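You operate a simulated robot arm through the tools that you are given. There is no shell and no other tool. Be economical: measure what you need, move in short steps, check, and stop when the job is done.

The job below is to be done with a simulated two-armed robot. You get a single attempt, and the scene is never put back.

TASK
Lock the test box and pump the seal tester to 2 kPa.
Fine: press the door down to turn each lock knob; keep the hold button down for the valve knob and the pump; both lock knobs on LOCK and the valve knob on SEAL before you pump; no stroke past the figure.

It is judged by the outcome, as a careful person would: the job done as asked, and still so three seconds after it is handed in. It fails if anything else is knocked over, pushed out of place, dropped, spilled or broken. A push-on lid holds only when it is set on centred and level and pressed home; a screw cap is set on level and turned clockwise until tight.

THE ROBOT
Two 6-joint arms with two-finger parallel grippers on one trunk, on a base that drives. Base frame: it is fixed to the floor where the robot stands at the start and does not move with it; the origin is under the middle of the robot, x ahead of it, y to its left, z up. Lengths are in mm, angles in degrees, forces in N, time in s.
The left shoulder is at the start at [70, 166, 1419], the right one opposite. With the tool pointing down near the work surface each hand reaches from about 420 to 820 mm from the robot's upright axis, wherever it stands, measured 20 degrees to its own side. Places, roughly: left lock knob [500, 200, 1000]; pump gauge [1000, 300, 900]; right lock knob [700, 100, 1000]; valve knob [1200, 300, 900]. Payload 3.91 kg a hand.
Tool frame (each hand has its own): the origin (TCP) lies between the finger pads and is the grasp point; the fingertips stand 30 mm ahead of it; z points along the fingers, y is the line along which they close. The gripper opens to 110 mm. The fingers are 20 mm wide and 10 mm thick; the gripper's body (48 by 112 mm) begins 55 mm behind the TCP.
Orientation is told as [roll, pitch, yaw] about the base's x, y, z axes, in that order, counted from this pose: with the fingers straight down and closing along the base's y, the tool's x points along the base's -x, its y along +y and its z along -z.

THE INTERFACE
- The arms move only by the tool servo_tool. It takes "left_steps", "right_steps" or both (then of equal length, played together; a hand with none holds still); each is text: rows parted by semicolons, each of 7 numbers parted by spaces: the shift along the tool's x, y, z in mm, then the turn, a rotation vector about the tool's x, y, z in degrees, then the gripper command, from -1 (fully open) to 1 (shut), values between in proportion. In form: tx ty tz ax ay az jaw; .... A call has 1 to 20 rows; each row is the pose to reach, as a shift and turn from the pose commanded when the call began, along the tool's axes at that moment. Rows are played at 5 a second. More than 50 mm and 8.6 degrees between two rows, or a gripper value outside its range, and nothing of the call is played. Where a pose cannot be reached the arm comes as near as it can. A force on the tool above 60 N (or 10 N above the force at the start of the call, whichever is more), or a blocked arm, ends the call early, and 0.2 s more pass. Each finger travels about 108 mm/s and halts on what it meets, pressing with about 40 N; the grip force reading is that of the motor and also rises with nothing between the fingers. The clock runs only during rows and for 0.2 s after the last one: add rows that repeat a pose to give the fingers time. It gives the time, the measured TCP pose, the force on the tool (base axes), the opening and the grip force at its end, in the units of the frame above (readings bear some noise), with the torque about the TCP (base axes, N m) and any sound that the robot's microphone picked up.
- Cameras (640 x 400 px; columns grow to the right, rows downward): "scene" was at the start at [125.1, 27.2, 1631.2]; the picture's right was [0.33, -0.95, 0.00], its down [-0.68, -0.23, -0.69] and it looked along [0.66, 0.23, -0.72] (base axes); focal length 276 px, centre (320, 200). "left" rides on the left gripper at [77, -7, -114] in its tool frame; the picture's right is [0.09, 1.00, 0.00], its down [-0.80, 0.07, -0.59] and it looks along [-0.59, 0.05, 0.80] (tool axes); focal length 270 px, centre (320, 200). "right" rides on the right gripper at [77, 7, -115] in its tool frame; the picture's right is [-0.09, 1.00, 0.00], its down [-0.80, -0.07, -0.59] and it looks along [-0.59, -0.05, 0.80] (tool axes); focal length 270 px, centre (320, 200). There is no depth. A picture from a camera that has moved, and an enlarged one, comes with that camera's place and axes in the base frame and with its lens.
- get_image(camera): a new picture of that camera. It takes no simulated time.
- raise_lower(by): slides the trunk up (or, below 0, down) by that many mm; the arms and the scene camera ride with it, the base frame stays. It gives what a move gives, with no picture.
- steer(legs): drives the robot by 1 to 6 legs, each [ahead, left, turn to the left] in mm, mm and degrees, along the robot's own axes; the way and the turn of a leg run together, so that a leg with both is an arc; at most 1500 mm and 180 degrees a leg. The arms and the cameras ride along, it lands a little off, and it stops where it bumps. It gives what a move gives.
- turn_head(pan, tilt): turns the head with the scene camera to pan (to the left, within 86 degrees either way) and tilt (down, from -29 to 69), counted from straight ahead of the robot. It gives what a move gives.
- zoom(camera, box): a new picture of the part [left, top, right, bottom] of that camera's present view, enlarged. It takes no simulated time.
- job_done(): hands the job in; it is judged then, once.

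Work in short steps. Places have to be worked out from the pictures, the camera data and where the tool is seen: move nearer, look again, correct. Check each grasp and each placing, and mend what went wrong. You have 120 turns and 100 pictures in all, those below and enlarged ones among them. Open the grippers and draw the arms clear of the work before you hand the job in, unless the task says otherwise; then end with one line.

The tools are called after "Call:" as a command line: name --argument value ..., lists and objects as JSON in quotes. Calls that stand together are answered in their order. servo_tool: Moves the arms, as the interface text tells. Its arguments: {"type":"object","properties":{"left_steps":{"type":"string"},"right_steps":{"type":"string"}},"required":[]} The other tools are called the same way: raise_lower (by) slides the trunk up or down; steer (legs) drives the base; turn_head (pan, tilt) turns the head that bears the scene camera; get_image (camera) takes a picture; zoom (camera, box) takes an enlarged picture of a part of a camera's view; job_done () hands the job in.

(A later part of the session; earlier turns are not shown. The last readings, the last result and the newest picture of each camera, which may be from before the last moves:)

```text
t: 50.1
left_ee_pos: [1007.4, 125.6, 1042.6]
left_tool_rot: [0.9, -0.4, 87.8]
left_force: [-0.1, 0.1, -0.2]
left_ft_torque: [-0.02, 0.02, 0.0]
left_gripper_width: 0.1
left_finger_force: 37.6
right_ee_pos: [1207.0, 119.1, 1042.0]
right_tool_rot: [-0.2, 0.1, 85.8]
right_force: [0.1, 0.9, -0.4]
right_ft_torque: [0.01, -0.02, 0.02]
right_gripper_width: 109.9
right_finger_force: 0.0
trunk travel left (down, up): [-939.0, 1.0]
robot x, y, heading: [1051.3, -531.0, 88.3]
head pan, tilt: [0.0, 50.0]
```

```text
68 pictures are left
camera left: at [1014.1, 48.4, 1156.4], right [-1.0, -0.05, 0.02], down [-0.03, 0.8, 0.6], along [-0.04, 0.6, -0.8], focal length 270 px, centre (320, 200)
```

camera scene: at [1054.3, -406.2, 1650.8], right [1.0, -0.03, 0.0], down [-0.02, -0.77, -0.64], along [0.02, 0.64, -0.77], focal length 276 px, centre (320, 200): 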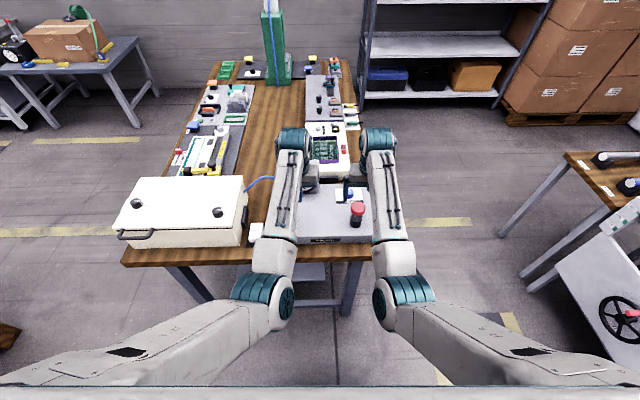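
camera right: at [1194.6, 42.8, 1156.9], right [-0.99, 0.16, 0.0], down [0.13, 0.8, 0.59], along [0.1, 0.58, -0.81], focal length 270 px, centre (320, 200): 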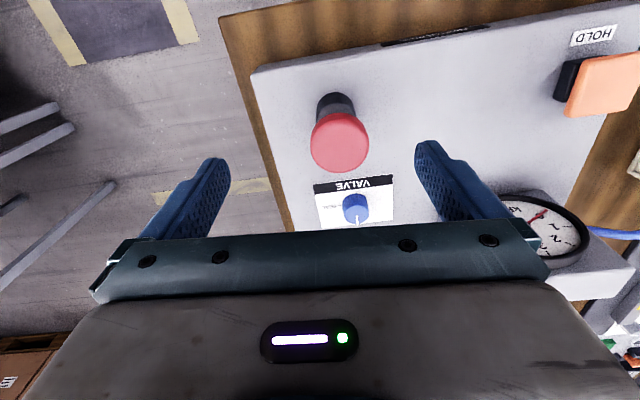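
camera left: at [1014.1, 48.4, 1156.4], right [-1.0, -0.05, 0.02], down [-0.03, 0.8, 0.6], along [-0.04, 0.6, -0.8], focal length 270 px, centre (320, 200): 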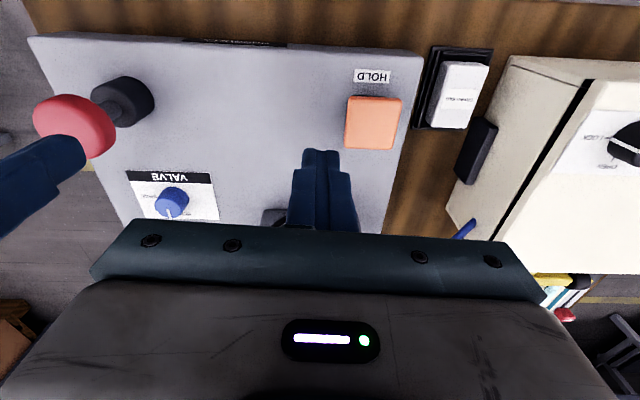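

Triangulated tester: hold button at about (949, 147, top 889), valve knob at (1183, 257, 888), pump head at (1194, 138, 950). I drive 40 mm ahead, then bring the left hand over the button and the right hand over the valve.

Call:
steer --legs '[[40, 0, 0]]'

Call:
servo_tool --left_steps "4 12 10 0.9 0.4 0 1;8 24 20 0.9 0.4 0 1;12 36 30 0.9 0.4 0 1;16 48 45 0.9 0.4 0 1;20 57 60 0.9 0.4 0 1;20 57 75 0.9 0.4 0 1;20 57 82 0.9 0.4 0 1;20 57 82 0.9 0.4 0 1" --right_steps "-20 6 0 0 0 0 -1;-40 12 0 0 0 0 -1;-60 18 0 0 0 0 -1;-80 25 0 0 0 -7.5 -1;-96 31 0 0 0 -15 -1;-96 31 15 0 0 -22.5 -1;-96 31 30 0 0 -30 -1;-96 31 50 0 0 -37.5 -1"

Call:
get_image --camera "left"

Call:
get_image --camera "right"

Call:
get_image --camera "scene"

```text
t: 51.0
left_ee_pos: [1009.2, 159.1, 1047.9]
left_tool_rot: [1.2, -0.8, 87.9]
left_force: [0.7, -0.8, 0.1]
left_ft_torque: [0.05, -0.01, -0.01]
left_gripper_width: 0.1
left_finger_force: 37.8
right_ee_pos: [1210.3, 151.4, 1046.8]
right_tool_rot: [0.1, -0.3, 85.8]
right_force: [-0.6, -0.3, -0.5]
right_ft_torque: [0.06, -0.02, 0.0]
right_gripper_width: 110.1
right_finger_force: 0.2
trunk travel left (down, up): [-939.0, 1.0]
robot x, y, heading: [1058.9, -495.5, 88.7]
head pan, tilt: [0.0, 50.0]
```

```text
t: 52.8
left_ee_pos: [950.7, 150.6, 960.2]
left_tool_rot: [0.3, 0.1, 88.0]
left_force: [-0.3, -0.8, -0.2]
left_ft_torque: [0.0, 0.02, -0.01]
left_gripper_width: 0.2
left_finger_force: 37.6
right_ee_pos: [1186.1, 257.6, 993.2]
right_tool_rot: [0.0, 0.1, 123.5]
right_force: [0.0, -0.1, 0.3]
right_ft_torque: [-0.01, 0.0, 0.0]
right_gripper_width: 110.2
right_finger_force: 0.0
trunk travel left (down, up): [-939.0, 1.0]
robot x, y, heading: [1055.3, -494.2, 88.4]
head pan, tilt: [0.0, 50.0]
```

```text
67 pictures are left
camera left: at [955.5, 73.2, 1075.0], right [-1.0, -0.05, 0.0], down [-0.04, 0.8, 0.59], along [-0.03, 0.59, -0.8], focal length 270 px, centre (320, 200)
```

left: 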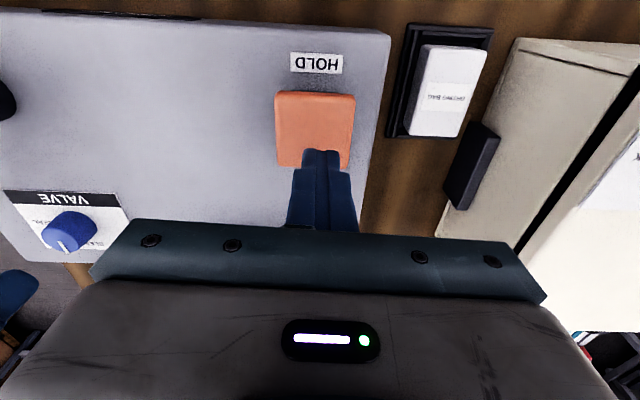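

```text
66 pictures are left
camera right: at [1222.2, 189.7, 1107.4], right [-0.88, -0.48, 0.0], down [-0.38, 0.71, 0.59], along [-0.28, 0.52, -0.81], focal length 270 px, centre (320, 200)
```

right: 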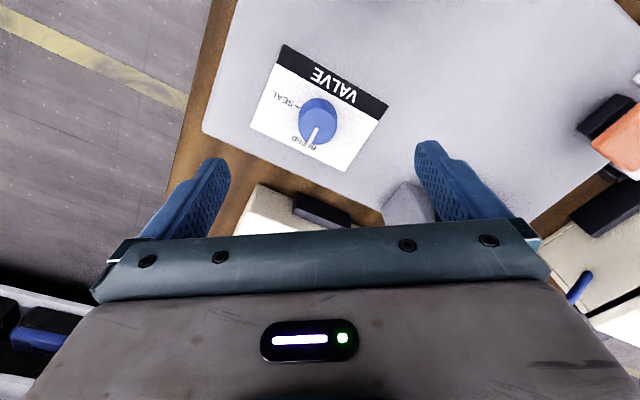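

```text
65 pictures are left
camera scene: at [1057.4, -365.9, 1650.8], right [1.0, -0.03, 0.0], down [-0.02, -0.77, -0.64], along [0.02, 0.64, -0.77], focal length 276 px, centre (320, 200)
```

scene: 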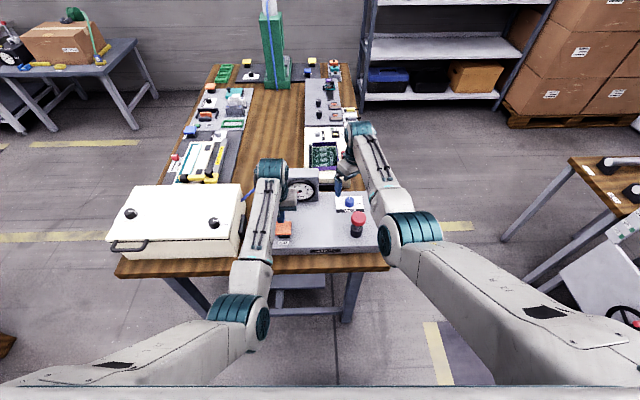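

The left tip will land nearly in the centre of the HOLD button. I descend slowly until I meet resistance.

Call:
servo_tool --left_steps "4 -4 15 0 0 0 1;4 -4 28 0 0 0 1;4 -4 34 0 0 0 1;4 -4 38 0 0 0 1;4 -4 42 0 0 0 1;4 -4 45 0 0 0 1;4 -4 48 0 0 0 1;4 -4 48 0 0 0 1"

Call:
get_image --camera "left"

```text
t: 54.3
left_ee_pos: [953.9, 146.4, 929.3]
left_tool_rot: [0.1, -1.4, 88.0]
left_force: [-0.3, -14.0, 37.7]
left_ft_torque: [-0.84, 0.02, -0.03]
left_gripper_width: 0.0
left_finger_force: 37.5
right_ee_pos: [1185.7, 252.0, 998.7]
right_tool_rot: [0.0, -0.2, 123.4]
right_force: [-0.1, 0.0, -0.8]
right_ft_torque: [-0.02, 0.0, -0.02]
right_gripper_width: 110.1
right_finger_force: 0.0
trunk travel left (down, up): [-939.0, 1.0]
robot x, y, heading: [1055.5, -495.7, 88.2]
head pan, tilt: [0.0, 50.0]
stopped in row 7 (left hand): the force on the tool passed its limit at 62 N (the readings are from after the stop); the commanded pose is now the measured one
```

```text
64 pictures are left
camera left: at [959.2, 67.0, 1041.9], right [-1.0, -0.05, 0.0], down [-0.04, 0.79, 0.61], along [-0.03, 0.61, -0.79], focal length 270 px, centre (320, 200)
```

left: 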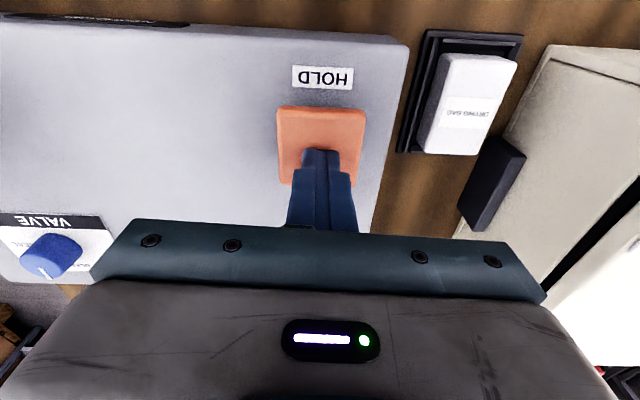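

The press met a hard stop at tip z≈899 and now holds at 38 N. I check whether the button is really down.

Call:
zoom --camera "scene" --box '[250, 160, 410, 260]'

Call:
zoom --camera "left" --box '[250, 50, 410, 200]'

Call:
get_image --camera "right"

```text
4.00 times, centred on (330, 210) of scene
camera zoom: at [1058.1, -376.2, 1651.4], right [1.0, -0.03, 0.0], down [-0.02, -0.76, -0.65], along [0.02, 0.65, -0.76], focal length 1103 px, centre (280, 160)
```

zoom: 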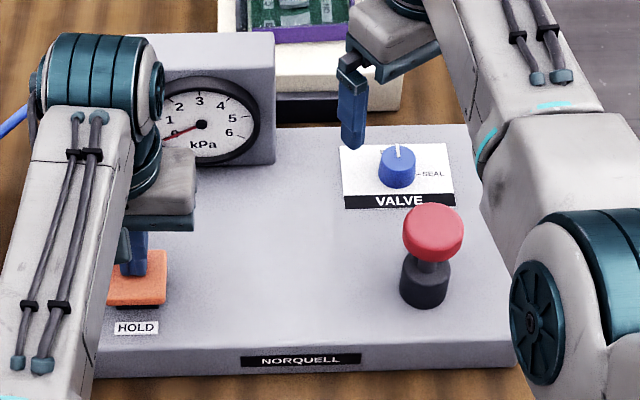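

```text
2.67 times, centred on (330, 125) of left
camera zoom: at [959.2, 67.0, 1041.9], right [-1.0, -0.05, 0.0], down [-0.04, 0.79, 0.61], along [-0.03, 0.61, -0.79], focal length 721 px, centre (293, 400)
```

zoom: 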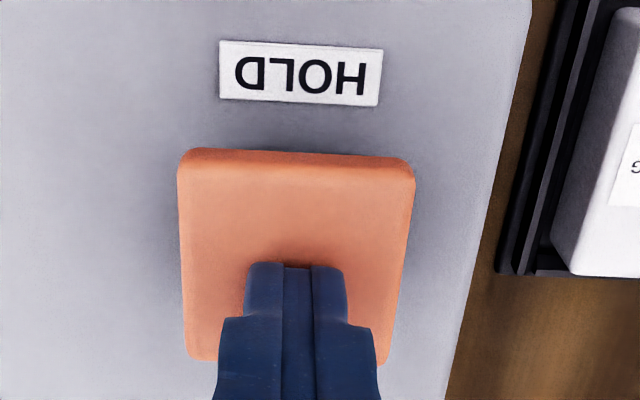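

```text
61 pictures are left
camera right: at [1222.5, 182.7, 1111.4], right [-0.88, -0.47, 0.0], down [-0.38, 0.71, 0.6], along [-0.28, 0.53, -0.8], focal length 270 px, centre (320, 200)
```

right: 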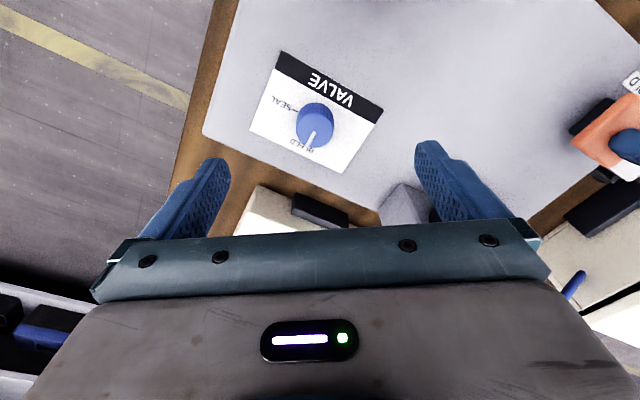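

The button is fully down and the gauge reads 0, visible in the scene view. The valve knob lies about 4 mm toward tool −y of the right hand. I descend to TCP z≈925 with the jaw half closed and look again.

Call:
servo_tool --right_steps "0 -4 18 0 0 0 -0.5;0 -4 36 0 0 0 -0.1;0 -4 52 0 0 0 -0.1;0 -4 64 0 0 0 -0.1;0 -4 64 0 0 0 -0.1"

Call:
get_image --camera "right"

Call:
zoom --camera "scene" --box '[250, 160, 410, 260]'

```text
t: 55.5
left_ee_pos: [954.4, 146.3, 927.8]
left_tool_rot: [0.2, -1.3, 88.0]
left_force: [-1.0, -4.2, 46.3]
left_ft_torque: [-0.54, 0.04, 0.0]
left_gripper_width: 0.0
left_finger_force: 37.9
right_ee_pos: [1190.2, 254.2, 935.3]
right_tool_rot: [-0.1, -0.3, 123.4]
right_force: [-0.7, 0.3, -0.4]
right_ft_torque: [-0.02, 0.02, 0.0]
right_gripper_width: 60.6
right_finger_force: 0.0
trunk travel left (down, up): [-939.0, 1.0]
robot x, y, heading: [1055.1, -494.6, 88.2]
head pan, tilt: [0.0, 50.0]
```

```text
60 pictures are left
camera right: at [1226.5, 185.2, 1048.5], right [-0.88, -0.47, 0.0], down [-0.38, 0.71, 0.6], along [-0.28, 0.53, -0.8], focal length 270 px, centre (320, 200)
```

right: 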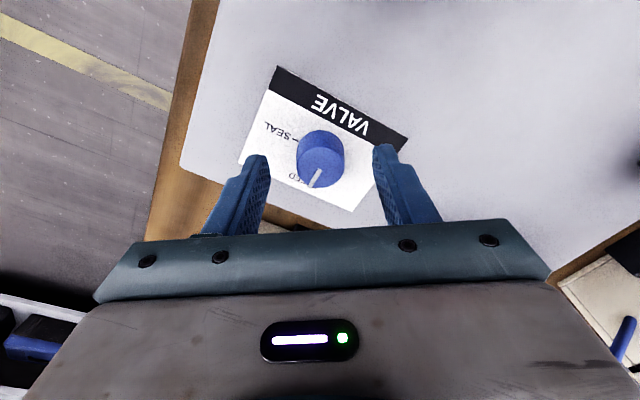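

```text
4.00 times, centred on (330, 210) of scene
camera zoom: at [1058.9, -376.1, 1651.7], right [1.0, -0.03, 0.0], down [-0.02, -0.76, -0.65], along [0.02, 0.65, -0.76], focal length 1103 px, centre (280, 160)
```

zoom: 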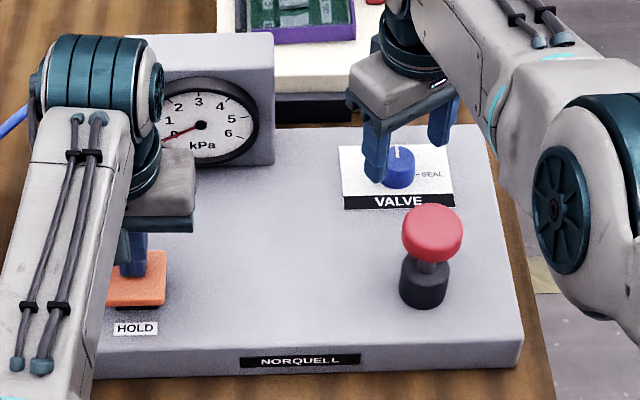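

Finger midpoint matches the knob. I go down 10 mm more with a −2 mm x correction and close.

Call:
servo_tool --right_steps "-2 0 5 0 0 0 -0.1;-2 0 10 0 0 0 -0.1;-2 0 11 0 0 0 0.4;-2 0 11 0 0 0 1;-2 0 11 0 0 0 1;-2 0 11 0 0 0 1"

Call:
get_image --camera "right"

```text
t: 56.9
left_ee_pos: [953.5, 147.0, 928.6]
left_tool_rot: [0.3, -1.3, 88.0]
left_force: [0.6, -3.1, 43.9]
left_ft_torque: [-0.52, 0.02, -0.05]
left_gripper_width: 0.0
left_finger_force: 37.7
right_ee_pos: [1193.1, 248.8, 927.8]
right_tool_rot: [-0.2, -0.2, 123.2]
right_force: [0.6, -0.4, 0.3]
right_ft_torque: [0.03, 0.01, 0.02]
right_gripper_width: 0.0
right_finger_force: 37.9
right hand out of reach, approached as far as the arm can: row 1, 2, 3, 4, 5, 6
trunk travel left (down, up): [-939.0, 1.0]
robot x, y, heading: [1055.6, -491.5, 88.3]
head pan, tilt: [0.0, 50.0]
```

```text
58 pictures are left
camera right: at [1228.6, 179.9, 1039.9], right [-0.88, -0.47, 0.0], down [-0.38, 0.71, 0.6], along [-0.28, 0.53, -0.8], focal length 270 px, centre (320, 200)
```

right: 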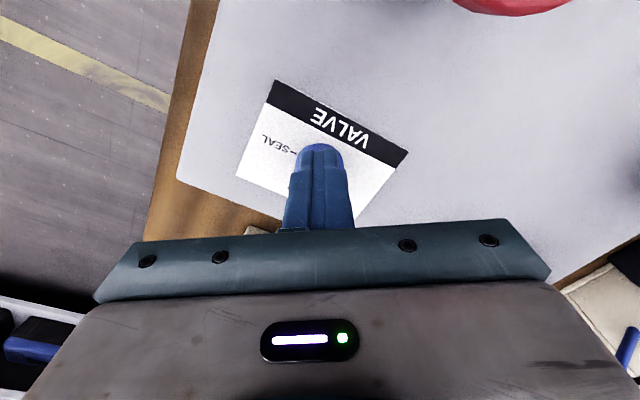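

The fingers closed above the knob, so it is lower than I thought, and the right arm is at its reach limit. I open and lift both hands, drive 55 mm forward and redo this.

Call:
servo_tool --left_steps "0 0 -15 0 0 0 1;0 0 -30 0 0 0 1;0 0 -45 0 0 0 1;0 0 -60 0 0 0 1;0 0 -60 0 0 0 1" --right_steps "0 0 -15 0 0 0 0.5;0 0 -30 0 0 0 0;0 0 -45 0 0 0 -0.1;0 0 -60 0 0 0 -0.1;0 0 -60 0 0 0 -0.1"

Call:
steer --legs '[[58, 0, 0]]'

Call:
get_image --camera "left"

Call:
get_image --camera "right"

Call:
zoom --camera "scene" --box '[250, 160, 410, 260]'

```text
t: 58.1
left_ee_pos: [954.3, 149.4, 981.6]
left_tool_rot: [0.2, -0.6, 88.1]
left_force: [0.3, -0.1, 0.1]
left_ft_torque: [0.03, -0.04, 0.03]
left_gripper_width: 0.0
left_finger_force: 37.9
right_ee_pos: [1190.6, 254.3, 982.0]
right_tool_rot: [0.0, 0.0, 123.4]
right_force: [0.2, 0.9, -0.8]
right_ft_torque: [0.0, 0.01, -0.01]
right_gripper_width: 60.6
right_finger_force: 0.0
trunk travel left (down, up): [-939.0, 1.0]
robot x, y, heading: [1052.7, -495.6, 88.3]
head pan, tilt: [0.0, 50.0]
```

```text
t: 59.1
left_ee_pos: [955.4, 199.3, 986.2]
left_tool_rot: [0.2, -1.1, 88.1]
left_force: [1.0, -1.7, 0.5]
left_ft_torque: [0.06, 0.0, 0.02]
left_gripper_width: 0.0
left_finger_force: 37.9
right_ee_pos: [1192.1, 302.8, 989.3]
right_tool_rot: [-0.2, -0.4, 123.4]
right_force: [-0.1, 0.1, 0.2]
right_ft_torque: [0.06, 0.03, -0.01]
right_gripper_width: 60.6
right_finger_force: 0.1
trunk travel left (down, up): [-939.0, 1.0]
robot x, y, heading: [1058.8, -438.1, 88.2]
head pan, tilt: [0.0, 50.0]
```

```text
57 pictures are left
camera left: at [961.0, 119.7, 1100.0], right [-1.0, -0.05, 0.0], down [-0.04, 0.79, 0.61], along [-0.03, 0.61, -0.79], focal length 270 px, centre (320, 200)
```

left: 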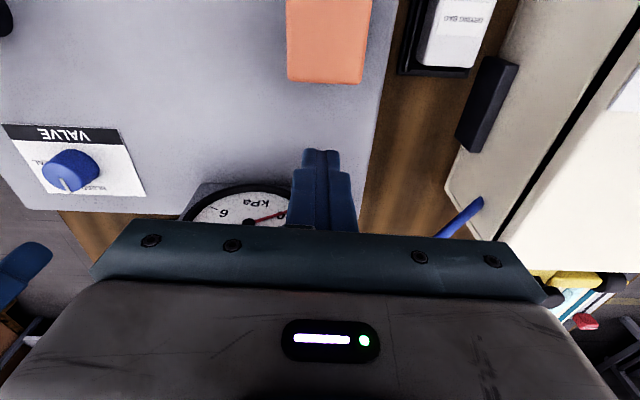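

```text
56 pictures are left
camera right: at [1229.0, 234.6, 1102.9], right [-0.88, -0.47, 0.0], down [-0.38, 0.7, 0.6], along [-0.28, 0.53, -0.8], focal length 270 px, centre (320, 200)
```

right: 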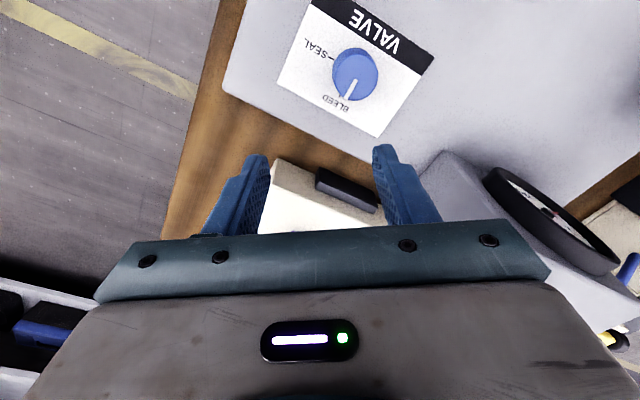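

```text
4.00 times, centred on (330, 210) of scene
camera zoom: at [1058.9, -322.1, 1652.1], right [1.0, -0.03, 0.0], down [-0.02, -0.76, -0.65], along [0.02, 0.65, -0.76], focal length 1103 px, centre (280, 160)
```

zoom: 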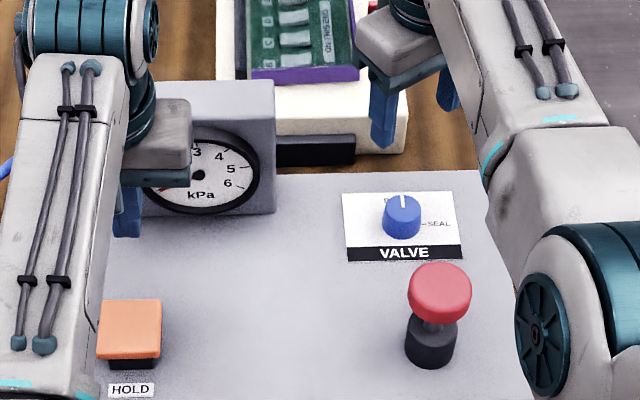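

The stem is visible again, so the earlier press did reach the stop. Two right-hand views put the valve knob at (1183, 265), about z 870, with the plate near 855. I bring both hands back over their targets.

Call:
servo_tool --left_steps "17 0 5 0 1 0 1;35 0 10 0 1 0 1;52 0 20 0 1 0 1;52 0 30 0 1 0 1;52 0 40 0 1 0 1;52 0 40 0 1 0 1" --right_steps "9 9 0 0 0 0 -0.1;18 18 0 0 0 0 -0.1;27 28 10 0 0 0 -0.1;27 28 20 0 0 0 -0.1;27 28 35 0 0 0 -0.1;27 28 35 0 0 0 -0.1"

Call:
get_image --camera "left"

```text
t: 60.5
left_ee_pos: [949.6, 158.5, 942.6]
left_tool_rot: [0.5, 0.1, 88.2]
left_force: [-0.3, 0.0, 0.1]
left_ft_torque: [0.0, 0.01, -0.01]
left_gripper_width: 0.0
left_finger_force: 37.7
right_ee_pos: [1183.9, 272.3, 948.5]
right_tool_rot: [0.1, 0.0, 123.3]
right_force: [0.0, 0.1, 0.0]
right_ft_torque: [0.03, -0.02, -0.04]
right_gripper_width: 60.5
right_finger_force: 0.1
trunk travel left (down, up): [-939.0, 1.0]
robot x, y, heading: [1056.2, -436.9, 87.9]
head pan, tilt: [0.0, 50.0]
```

```text
54 pictures are left
camera left: at [955.6, 80.8, 1057.1], right [-1.0, -0.06, 0.01], down [-0.04, 0.8, 0.59], along [-0.04, 0.59, -0.81], focal length 270 px, centre (320, 200)
```

left: 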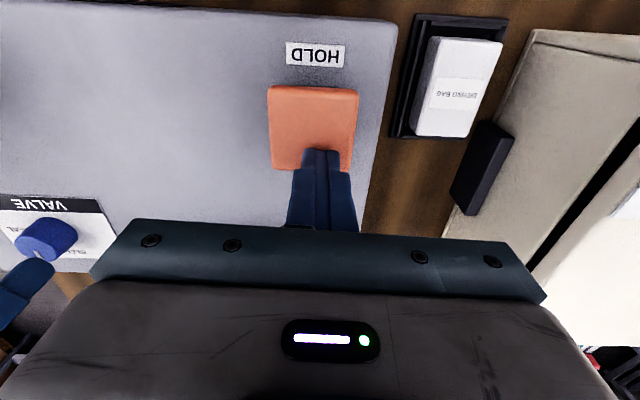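

I shift 13 mm toward −y to be on the button's centre, then press down slowly.

Call:
servo_tool --left_steps "7 -2 0 0 0 0 1;13 -4 0 0 0 0 1;13 -4 6 0 0 0 1;13 -4 11 0 0 0 1;13 -4 16 0 0 0 1;13 -4 20 0 0 0 1;13 -4 24 0 0 0 1;13 -4 24 0 0 0 1"

Call:
get_image --camera "left"

Call:
get_image --camera "right"

Call:
zoom --camera "scene" --box '[250, 160, 410, 260]'

```text
t: 62.1
left_ee_pos: [943.8, 147.8, 928.9]
left_tool_rot: [1.6, -1.3, 88.5]
left_force: [-8.3, -8.3, 29.4]
left_ft_torque: [-0.56, 0.25, -0.17]
left_gripper_width: 0.0
left_finger_force: 37.5
right_ee_pos: [1185.2, 267.6, 951.4]
right_tool_rot: [0.0, -0.1, 123.4]
right_force: [0.0, -0.4, -0.4]
right_ft_torque: [0.02, -0.02, 0.0]
right_gripper_width: 60.3
right_finger_force: 0.0
trunk travel left (down, up): [-939.0, 1.0]
robot x, y, heading: [1056.2, -435.1, 88.3]
head pan, tilt: [0.0, 50.0]
stopped in row 7 (left hand): the force on the tool passed its limit at 64 N (the readings are from after the stop); the commanded pose is now the measured one
```

```text
53 pictures are left
camera left: at [953.1, 68.1, 1041.8], right [-1.0, -0.06, 0.02], down [-0.04, 0.79, 0.61], along [-0.06, 0.61, -0.79], focal length 270 px, centre (320, 200)
```

left: 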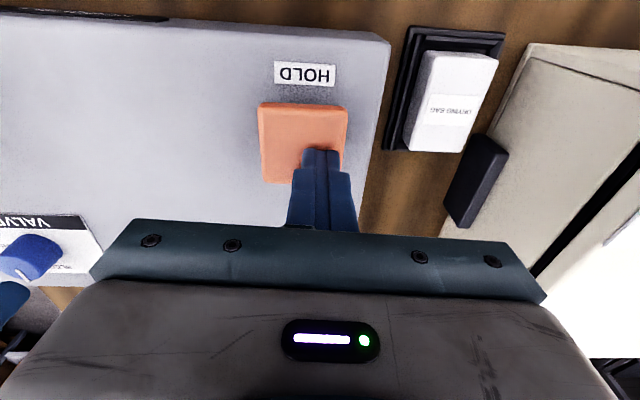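

```text
52 pictures are left
camera right: at [1221.2, 199.5, 1064.7], right [-0.88, -0.47, 0.0], down [-0.38, 0.71, 0.6], along [-0.28, 0.53, -0.8], focal length 270 px, centre (320, 200)
```

right: 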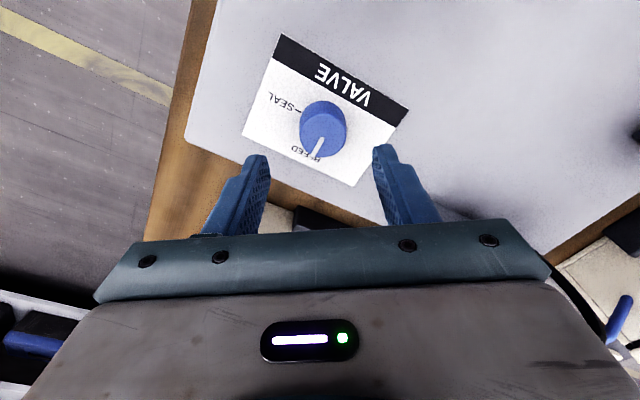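

```text
4.00 times, centred on (330, 210) of scene
camera zoom: at [1061.3, -316.3, 1651.3], right [1.0, -0.03, 0.0], down [-0.02, -0.76, -0.65], along [0.02, 0.65, -0.76], focal length 1103 px, centre (280, 160)
```

zoom: 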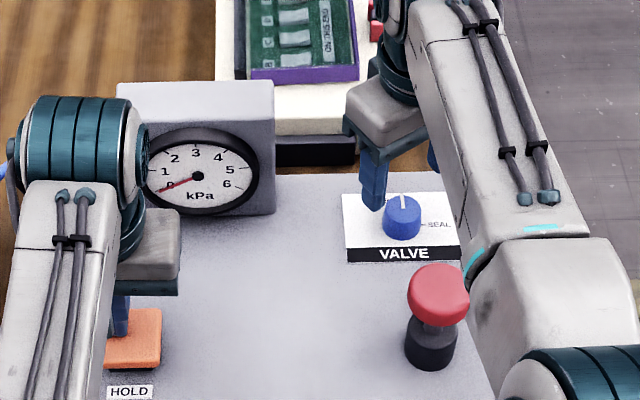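

The button is down (tip 899, as before) and the right hand is aligned over the valve knob. I descend to TCP z≈892 and close.

Call:
servo_tool --right_steps "0 0 15 0 0 0 -0.1;0 0 30 0 0 0 -0.1;0 0 42 0 0 0 -0.1;0 0 50 0 0 0 -0.1;0 0 56 0 0 0 -0.1;0 0 56 0 0 0 -0.1"

Call:
get_image --camera "right"

```text
t: 63.5
left_ee_pos: [946.4, 146.2, 929.2]
left_tool_rot: [1.2, -1.4, 88.4]
left_force: [-1.8, 8.7, 15.7]
left_ft_torque: [0.09, 0.03, 0.06]
left_gripper_width: 0.0
left_finger_force: 38.2
right_ee_pos: [1183.8, 268.1, 899.6]
right_tool_rot: [-0.3, -0.5, 123.2]
right_force: [6.1, -13.0, 38.8]
right_ft_torque: [-1.4, 0.73, 0.63]
right_gripper_width: 61.4
right_finger_force: 0.3
trunk travel left (down, up): [-939.0, 1.0]
robot x, y, heading: [1055.7, -438.9, 88.4]
head pan, tilt: [0.0, 50.0]
```

```text
50 pictures are left
camera right: at [1219.8, 198.8, 1013.4], right [-0.88, -0.47, 0.0], down [-0.38, 0.7, 0.6], along [-0.28, 0.53, -0.8], focal length 270 px, centre (320, 200)
```

right: 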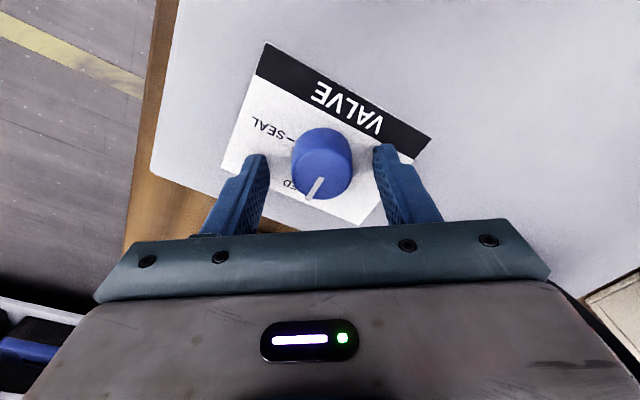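

The right fingertips touch the plate (z≈869) and that unloaded the left hand. I raise the right by 10 mm, press the left 2 mm further, and close on the knob.

Call:
servo_tool --left_steps "0 0 1 0 0 0 1;0 0 2 0 0 0 1;0 0 2 0 0 0 1;0 0 2 0 0 0 1;0 0 2 0 0 0 1;0 0 2 0 0 0 1" --right_steps "0 0 -6 0 0 0 -0.1;0 0 -10 0 0 0 0.1;0 0 -10 0 0 0 0.5;0 0 -10 0 0 0 1;0 0 -10 0 0 0 1;0 0 -10 0 0 0 1"

Call:
get_image --camera "right"

```text
t: 64.9
left_ee_pos: [945.5, 145.9, 928.2]
left_tool_rot: [1.3, -1.4, 88.5]
left_force: [-8.8, -20.3, 55.1]
left_ft_torque: [-1.08, 0.23, -0.06]
left_gripper_width: 0.0
left_finger_force: 37.9
right_ee_pos: [1184.3, 264.2, 905.2]
right_tool_rot: [-0.1, -0.1, 123.4]
right_force: [4.0, -2.0, -21.3]
right_ft_torque: [0.35, 0.02, 0.02]
right_gripper_width: 32.8
right_finger_force: 44.8
trunk travel left (down, up): [-939.0, 1.0]
robot x, y, heading: [1058.2, -438.4, 88.5]
head pan, tilt: [0.0, 50.0]
```

```text
49 pictures are left
camera right: at [1220.6, 196.1, 1018.9], right [-0.88, -0.47, 0.0], down [-0.38, 0.71, 0.6], along [-0.28, 0.52, -0.8], focal length 270 px, centre (320, 200)
```

right: 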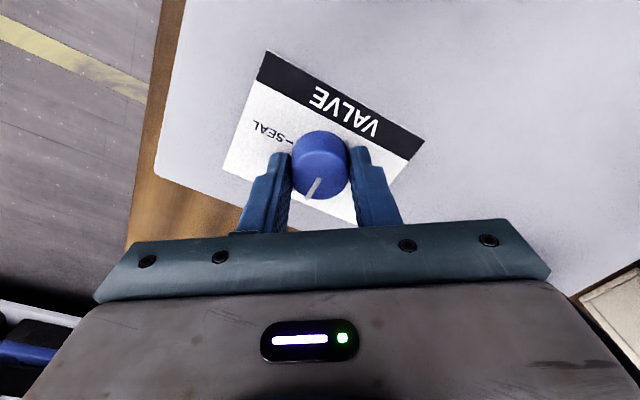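

Knob gripped at 33 mm. I relieve the vertical load a little and turn it 90° clockwise, with HOLD kept down.

Call:
servo_tool --left_steps "0 0 -0.5 0 0 0 1;0 0 -1 0 0 0 1;0 0 -1 0 0 0 1;0 0 -1 0 0 0 1;0 0 -1 0 0 0 1;0 0 -1 0 0 0 1;0 0 -1 0 0 0 1;0 0 -1 0 0 0 1;0 0 -1 0 0 0 1;0 0 -1 0 0 0 1;0 0 -1 0 0 0 1;0 0 -1 0 0 0 1;0 0 -1 0 0 0 1;0 0 -1 0 0 0 1" --right_steps "0 0 3 0 0 0 1;0 0 3 0 0 7.5 1;0 0 3 0 0 15 1;0 0 3 0 0 22.5 1;0 0 3 0 0 30 1;0 0 3 0 0 37.5 1;0 0 3 0 0 45 1;0 0 3 0 0 52.5 1;0 0 3 0 0 60 1;0 0 3 0 0 67.5 1;0 0 3 0 0 75 1;0 0 3 0 0 82.5 1;0 0 3 0 0 90 1;0 0 3 0 0 91 1"

Call:
get_image --camera "right"

Call:
zoom --camera "scene" --box '[250, 160, 410, 260]'

```text
t: 67.9
left_ee_pos: [947.4, 144.0, 928.8]
left_tool_rot: [1.4, -1.4, 88.6]
left_force: [-8.5, 4.2, 23.7]
left_ft_torque: [-0.09, 0.23, -0.1]
left_gripper_width: 0.0
left_finger_force: 37.5
right_ee_pos: [1187.0, 266.2, 904.2]
right_tool_rot: [0.3, -0.2, 32.2]
right_force: [23.6, -24.6, 20.5]
right_ft_torque: [-0.9, -0.93, 0.66]
right_gripper_width: 32.9
right_finger_force: 45.3
trunk travel left (down, up): [-939.0, 1.0]
robot x, y, heading: [1057.3, -436.7, 88.3]
head pan, tilt: [0.0, 50.0]
```

```text
48 pictures are left
camera right: at [1117.4, 228.7, 1018.5], right [-0.46, 0.89, 0.01], down [0.72, 0.36, 0.6], along [0.53, 0.28, -0.8], focal length 270 px, centre (320, 200)
```

right: 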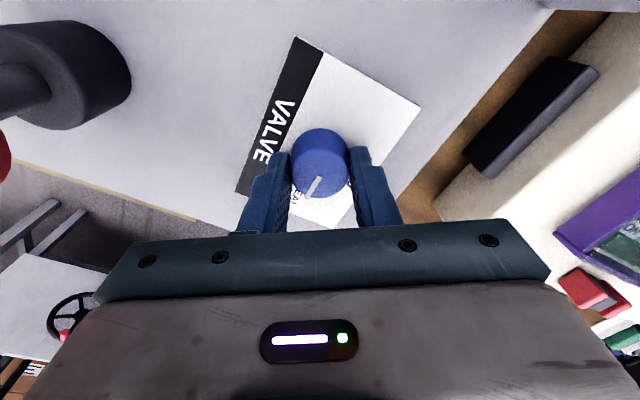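

```text
4.00 times, centred on (330, 210) of scene
camera zoom: at [1062.4, -322.0, 1652.0], right [1.0, -0.03, 0.0], down [-0.02, -0.76, -0.65], along [0.02, 0.65, -0.76], focal length 1103 px, centre (280, 160)
```

zoom: 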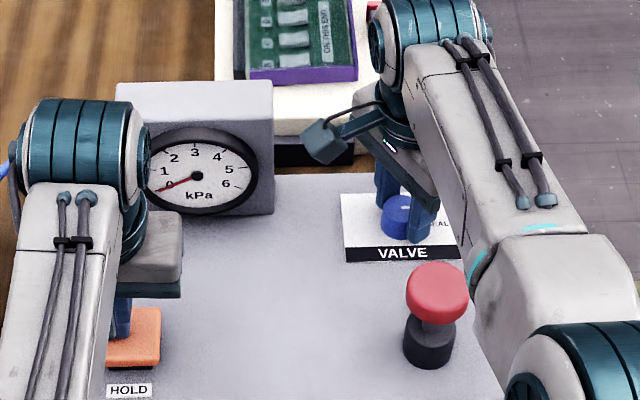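

Valve turned. I release it, lift 70 mm and check its pointer, with HOLD still pressed.

Call:
servo_tool --right_steps "0 0 0 0 0 0 0.4;0 0 0 0 0 0 -0.1;0 0 0 0 0 0 -0.1;0 0 -20 0 0 0 -0.1;0 0 -40 0 0 0 -0.1;0 0 -60 0 0 0 -0.1;0 0 -75 0 0 0 -0.1"

Call:
get_image --camera "right"

```text
t: 69.5
left_ee_pos: [946.0, 145.5, 927.3]
left_tool_rot: [1.3, -1.2, 88.5]
left_force: [4.1, -13.9, 43.1]
left_ft_torque: [-0.81, -0.19, 0.04]
left_gripper_width: 0.1
left_finger_force: 38.1
right_ee_pos: [1185.3, 265.8, 979.0]
right_tool_rot: [0.3, 0.0, 32.4]
right_force: [-0.1, 0.1, -0.6]
right_ft_torque: [0.01, 0.01, 0.03]
right_gripper_width: 60.5
right_finger_force: 0.2
trunk travel left (down, up): [-939.0, 1.0]
robot x, y, heading: [1054.2, -436.2, 88.4]
head pan, tilt: [0.0, 50.0]
```

```text
46 pictures are left
camera right: at [1116.2, 229.0, 1092.5], right [-0.46, 0.89, 0.0], down [0.72, 0.37, 0.59], along [0.53, 0.28, -0.8], focal length 270 px, centre (320, 200)
```

right: 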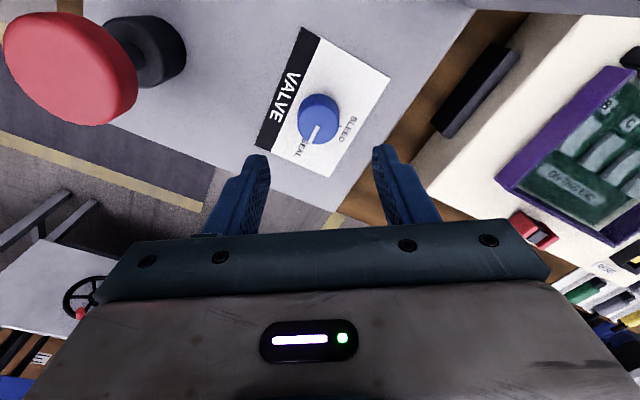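

Valve is on SEAL. The pump would be too near for the right arm from here, so I lift both hands and back up 58 mm, where earlier poses at this range were good.

Call:
servo_tool --left_steps "0 0 -15 0 0 0 1;0 0 -30 1.3 1.2 0 1;0 0 -45 1.3 1.2 0 1;0 0 -50 1.3 1.2 0 1;0 0 -50 1.3 1.2 0 1;0 0 -50 1.3 1.2 0 1;0 0 -50 1.3 1.2 0 1" --right_steps "0 0 -12 0 0 -7.5 -0.1;0 0 -24 0 0 -15 0.5;0 0 -36 0 0 -22.5 1;0 0 -48 0 0 -30 1;0 0 -60 0 0 -37.5 1;0 0 -66 0 0 -45 1;0 0 -66 0 0 -52 1"

Call:
steer --legs '[[-60, 0, 0]]'

Call:
get_image --camera "left"

Call:
zoom --camera "scene" --box '[250, 160, 410, 260]'

Call:
get_image --camera "right"

```text
t: 71.1
left_ee_pos: [940.8, 151.5, 973.5]
left_tool_rot: [0.3, 0.3, 88.8]
left_force: [-0.4, -0.6, -0.6]
left_ft_torque: [0.0, -0.03, 0.0]
left_gripper_width: 0.1
left_finger_force: 37.9
right_ee_pos: [1184.1, 273.7, 1039.6]
right_tool_rot: [0.0, 0.2, 84.5]
right_force: [0.3, -0.8, -0.5]
right_ft_torque: [0.0, 0.0, 0.0]
right_gripper_width: 0.0
right_finger_force: 37.5
trunk travel left (down, up): [-939.0, 1.0]
robot x, y, heading: [1056.9, -438.7, 88.6]
head pan, tilt: [0.0, 50.0]
```

```text
t: 72.0
left_ee_pos: [940.2, 98.5, 969.9]
left_tool_rot: [0.3, 0.7, 88.7]
left_force: [-0.3, 0.3, -0.9]
left_ft_torque: [-0.06, 0.0, 0.0]
left_gripper_width: 0.2
left_finger_force: 37.9
right_ee_pos: [1181.9, 222.6, 1034.1]
right_tool_rot: [0.0, 0.5, 84.4]
right_force: [-0.7, 0.1, 0.3]
right_ft_torque: [-0.05, 0.03, -0.03]
right_gripper_width: 0.0
right_finger_force: 37.5
trunk travel left (down, up): [-939.0, 1.0]
robot x, y, heading: [1058.3, -496.5, 88.4]
head pan, tilt: [0.0, 50.0]
```

```text
45 pictures are left
camera left: at [945.9, 23.6, 1085.0], right [-1.0, -0.06, 0.01], down [-0.05, 0.81, 0.59], along [-0.04, 0.58, -0.81], focal length 270 px, centre (320, 200)
```

left: 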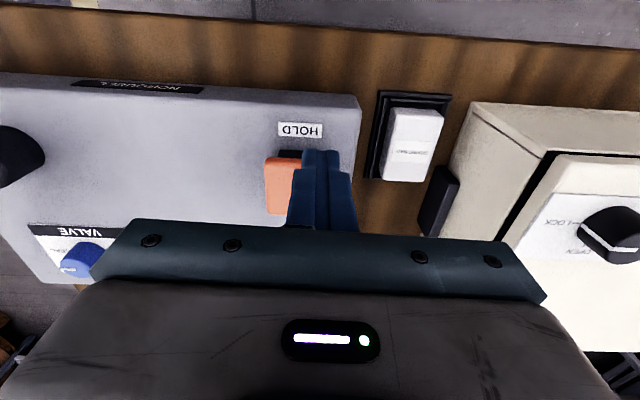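

```text
4.00 times, centred on (330, 210) of scene
camera zoom: at [1057.6, -354.9, 1649.5], right [1.0, -0.03, 0.0], down [-0.02, -0.77, -0.64], along [0.02, 0.64, -0.77], focal length 1103 px, centre (280, 160)
```

zoom: 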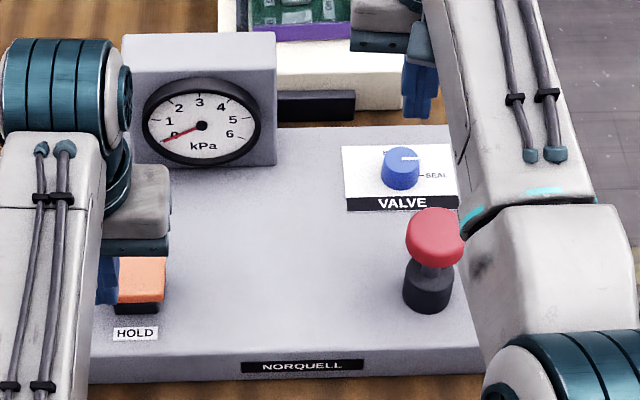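

```text
43 pictures are left
camera right: at [1167.3, 146.7, 1148.6], right [-0.98, 0.19, 0.0], down [0.15, 0.8, 0.59], along [0.11, 0.58, -0.81], focal length 270 px, centre (320, 200)
```

right: 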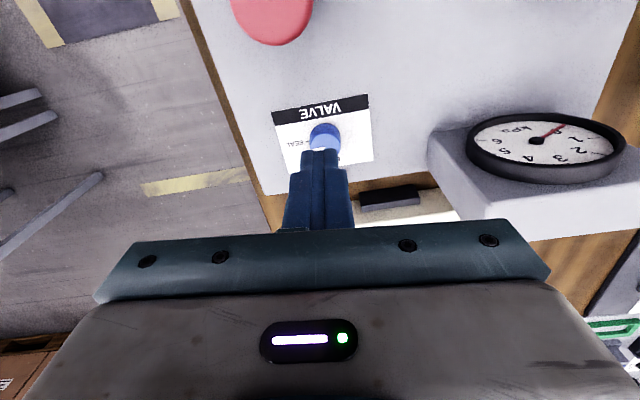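

Gauge reads 0, valve SEAL. I bring the left hand over HOLD (955, 147) and the right, closed, above the pump head (1194, 139), staying at z≈1034.

Call:
servo_tool --left_steps "-16 -5 0 0 0 0 1;-32 -10 0 0 0 0 1;-49 -14 0 0 0 0 1;-49 -14 15 0 0 0 1;-49 -14 24 0 0 0 1;-49 -14 24 0 0 0 1" --right_steps "17 -4 0 0 0 0 1;34 -8 0 0 0 0 1;50 -12 0 0 0 0 1;66 -16 0 0 0 0 1;83 -20 0 0 0 0 1;83 -20 0 0 0 0 1"

Call:
get_image --camera "left"

Call:
get_image --camera "right"

```text
t: 73.4
left_ee_pos: [955.9, 141.0, 950.4]
left_tool_rot: [0.2, 0.3, 88.7]
left_force: [-0.2, 0.8, 0.3]
left_ft_torque: [0.01, 0.0, 0.0]
left_gripper_width: 0.0
left_finger_force: 37.8
right_ee_pos: [1193.0, 130.0, 1040.0]
right_tool_rot: [-0.1, 0.1, 84.4]
right_force: [-0.5, -0.1, -0.2]
right_ft_torque: [0.03, 0.03, 0.02]
right_gripper_width: 0.0
right_finger_force: 37.5
trunk travel left (down, up): [-939.0, 1.0]
robot x, y, heading: [1056.7, -496.9, 88.3]
head pan, tilt: [0.0, 50.0]
```

```text
42 pictures are left
camera left: at [961.7, 65.0, 1064.8], right [-1.0, -0.06, 0.01], down [-0.05, 0.8, 0.59], along [-0.04, 0.59, -0.81], focal length 270 px, centre (320, 200)
```

left: 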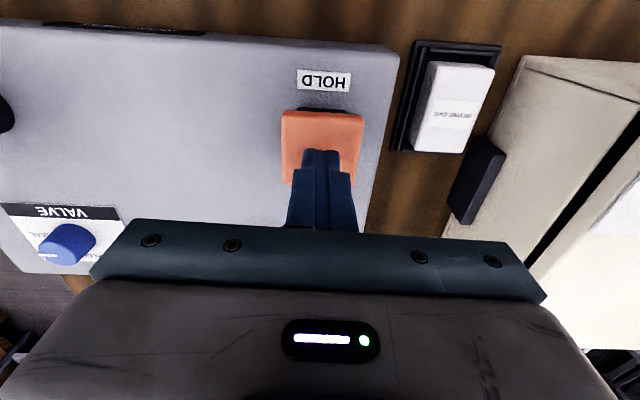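

```text
41 pictures are left
camera right: at [1178.6, 54.5, 1154.2], right [-0.98, 0.19, 0.0], down [0.15, 0.79, 0.59], along [0.11, 0.58, -0.81], focal length 270 px, centre (320, 200)
```

right: 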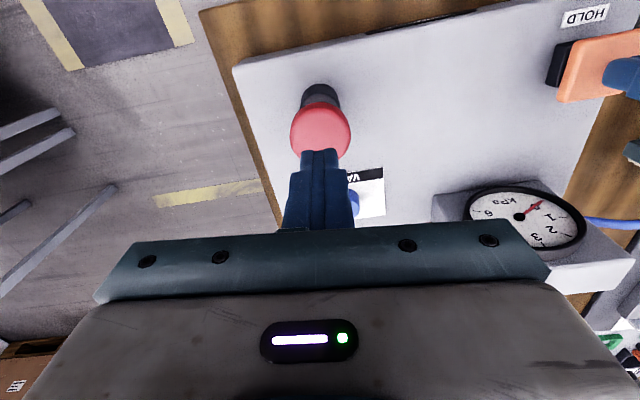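

Both hands are well aligned, and the right-hand camera also sees the gauge. I press HOLD now.

Call:
servo_tool --left_steps "0 0 8 0 0 0 1;0 0 16 0 0 0 1;0 0 22 0 0 0 1;0 0 26 0 0 0 1;0 0 28 0 0 0 1;0 0 28 0 0 0 1"

```text
t: 74.8
left_ee_pos: [955.0, 140.6, 928.0]
left_tool_rot: [0.4, -0.5, 88.7]
left_force: [-2.3, 10.3, 39.8]
left_ft_torque: [0.15, 0.09, -0.16]
left_gripper_width: 0.0
left_finger_force: 37.5
right_ee_pos: [1194.2, 126.7, 1042.3]
right_tool_rot: [0.1, -0.1, 84.4]
right_force: [-0.5, 0.0, 0.5]
right_ft_torque: [0.0, -0.01, -0.02]
right_gripper_width: 0.0
right_finger_force: 37.5
trunk travel left (down, up): [-939.0, 1.0]
robot x, y, heading: [1053.6, -494.6, 88.3]
head pan, tilt: [0.0, 50.0]
```

HOLD is down at 40 N. I lower the right fingertips to just above the pump head, with a small y correction, and look.

Call:
servo_tool --right_steps "-6 0 12 0 0 0 1;-6 0 24 0 0 0 1;-6 0 32 0 0 0 1;-6 0 32 0 0 0 1"

Call:
get_image --camera "right"

Call:
zoom --camera "scene" --box '[250, 160, 410, 260]'

```text
t: 75.8
left_ee_pos: [954.6, 141.8, 927.9]
left_tool_rot: [0.3, -0.4, 88.8]
left_force: [-1.7, 11.8, 40.3]
left_ft_torque: [0.2, 0.02, 0.08]
left_gripper_width: 0.0
left_finger_force: 37.5
right_ee_pos: [1194.9, 133.1, 1010.2]
right_tool_rot: [0.1, -0.1, 84.4]
right_force: [-1.3, -0.1, -0.1]
right_ft_torque: [0.01, 0.01, 0.0]
right_gripper_width: 0.0
right_finger_force: 37.9
trunk travel left (down, up): [-939.0, 1.0]
robot x, y, heading: [1054.9, -491.5, 88.5]
head pan, tilt: [0.0, 50.0]
```

```text
40 pictures are left
camera right: at [1179.8, 56.4, 1123.8], right [-0.98, 0.19, 0.0], down [0.15, 0.79, 0.6], along [0.11, 0.59, -0.8], focal length 270 px, centre (320, 200)
```

right: 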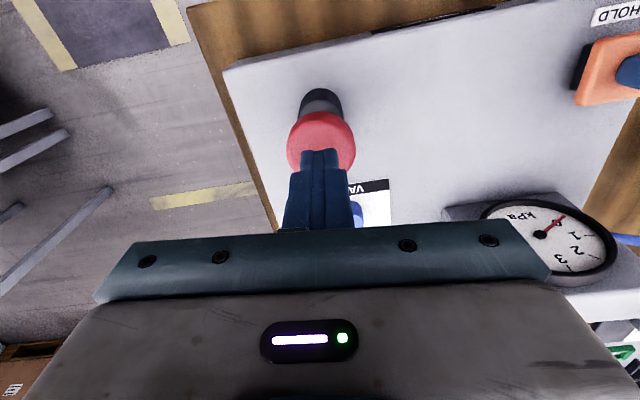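

```text
4.00 times, centred on (330, 210) of scene
camera zoom: at [1058.0, -372.5, 1651.3], right [1.0, -0.03, 0.0], down [-0.02, -0.76, -0.65], along [0.02, 0.65, -0.76], focal length 1103 px, centre (280, 160)
```

zoom: 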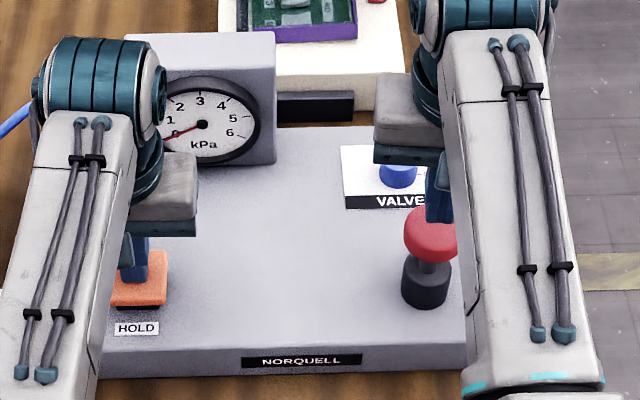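

Centred over the head. I descend in small steps to find contact.

Call:
servo_tool --right_steps "0 0 4 0 0 0 1;0 0 8 0 0 0 1;0 0 12 0 0 0 1;0 0 14 0 0 0 1;0 0 14 0 0 0 1"

Call:
get_image --camera "right"

```text
t: 77.0
left_ee_pos: [953.7, 140.8, 927.3]
left_tool_rot: [0.4, -0.4, 88.6]
left_force: [-3.1, 11.6, 41.0]
left_ft_torque: [0.19, 0.07, 0.0]
left_gripper_width: 0.0
left_finger_force: 37.5
right_ee_pos: [1194.6, 132.9, 995.4]
right_tool_rot: [0.1, 0.0, 84.4]
right_force: [-0.5, 0.3, -0.1]
right_ft_torque: [-0.04, -0.01, 0.03]
right_gripper_width: 0.0
right_finger_force: 38.1
trunk travel left (down, up): [-939.0, 1.0]
robot x, y, heading: [1055.6, -496.2, 88.4]
head pan, tilt: [0.0, 50.0]
```

```text
38 pictures are left
camera right: at [1179.6, 56.0, 1109.8], right [-0.98, 0.19, 0.0], down [0.15, 0.79, 0.6], along [0.11, 0.59, -0.8], focal length 270 px, centre (320, 200)
```

right: 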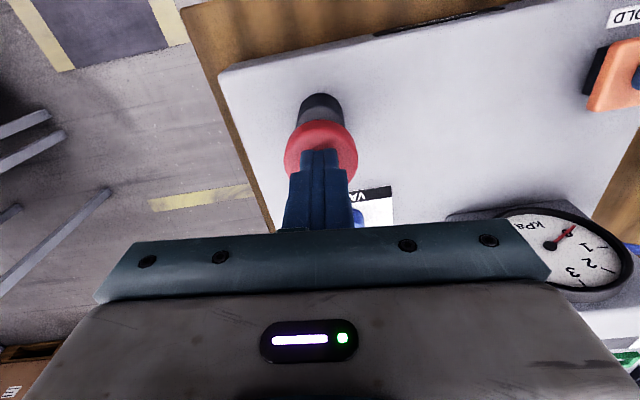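

Tip at 965 with no contact yet. I go on in 3 mm steps.

Call:
servo_tool --right_steps "0 0 3 0 0 0 1;0 0 6 0 0 0 1;0 0 9 0 0 0 1;0 0 12 0 0 0 1;0 0 12 0 0 0 1"

Call:
get_image --camera "right"

```text
t: 78.2
left_ee_pos: [956.0, 141.5, 928.1]
left_tool_rot: [0.3, -0.4, 88.8]
left_force: [-1.1, 12.5, 39.8]
left_ft_torque: [0.23, 0.01, -0.02]
left_gripper_width: 0.0
left_finger_force: 37.8
right_ee_pos: [1193.9, 132.7, 983.6]
right_tool_rot: [0.0, -0.1, 84.4]
right_force: [-1.3, -0.6, 3.3]
right_ft_torque: [-0.04, 0.04, -0.01]
right_gripper_width: 0.0
right_finger_force: 38.3
trunk travel left (down, up): [-939.0, 1.0]
robot x, y, heading: [1055.5, -494.1, 88.5]
head pan, tilt: [0.0, 50.0]
```

```text
37 pictures are left
camera right: at [1179.8, 56.6, 1098.1], right [-0.98, 0.19, 0.0], down [0.15, 0.79, 0.6], along [0.11, 0.59, -0.8], focal length 270 px, centre (320, 200)
```

right: 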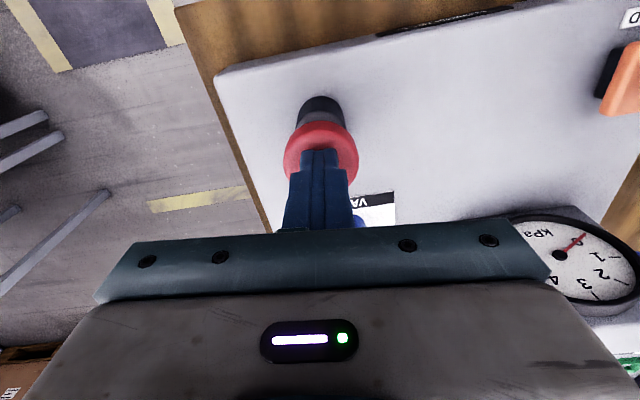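

Contact begins (3 N at tip 954) and the gauge is still 0. I press 5 mm further and check.

Call:
servo_tool --right_steps "0 0 2 0 0 0 1;0 0 4 0 0 0 1;0 0 5 0 0 0 1;0 0 5 0 0 0 1"

Call:
zoom --camera "right" --box '[480, 180, 640, 310]'

```text
t: 79.2
left_ee_pos: [955.4, 141.5, 929.9]
left_tool_rot: [0.3, -0.5, 88.7]
left_force: [-1.9, 12.1, 40.9]
left_ft_torque: [0.17, 0.05, -0.01]
left_gripper_width: 0.3
left_finger_force: 37.5
right_ee_pos: [1194.3, 133.0, 977.8]
right_tool_rot: [0.1, -0.1, 84.4]
right_force: [0.5, 2.1, 4.0]
right_ft_torque: [0.04, -0.03, 0.01]
right_gripper_width: 0.1
right_finger_force: 37.4
trunk travel left (down, up): [-939.0, 1.0]
robot x, y, heading: [1052.7, -497.3, 88.4]
head pan, tilt: [0.0, 50.0]
```

```text
3.08 times, centred on (560, 245) of right
camera zoom: at [1179.8, 56.5, 1092.9], right [-0.98, 0.19, 0.0], down [0.15, 0.79, 0.6], along [0.11, 0.59, -0.8], focal length 832 px, centre (-418, 62)
```

zoom: 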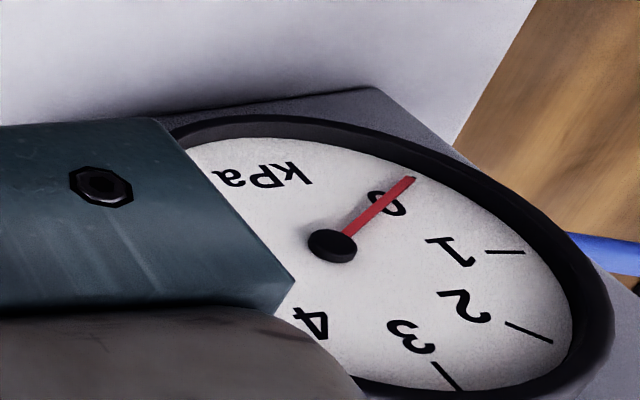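

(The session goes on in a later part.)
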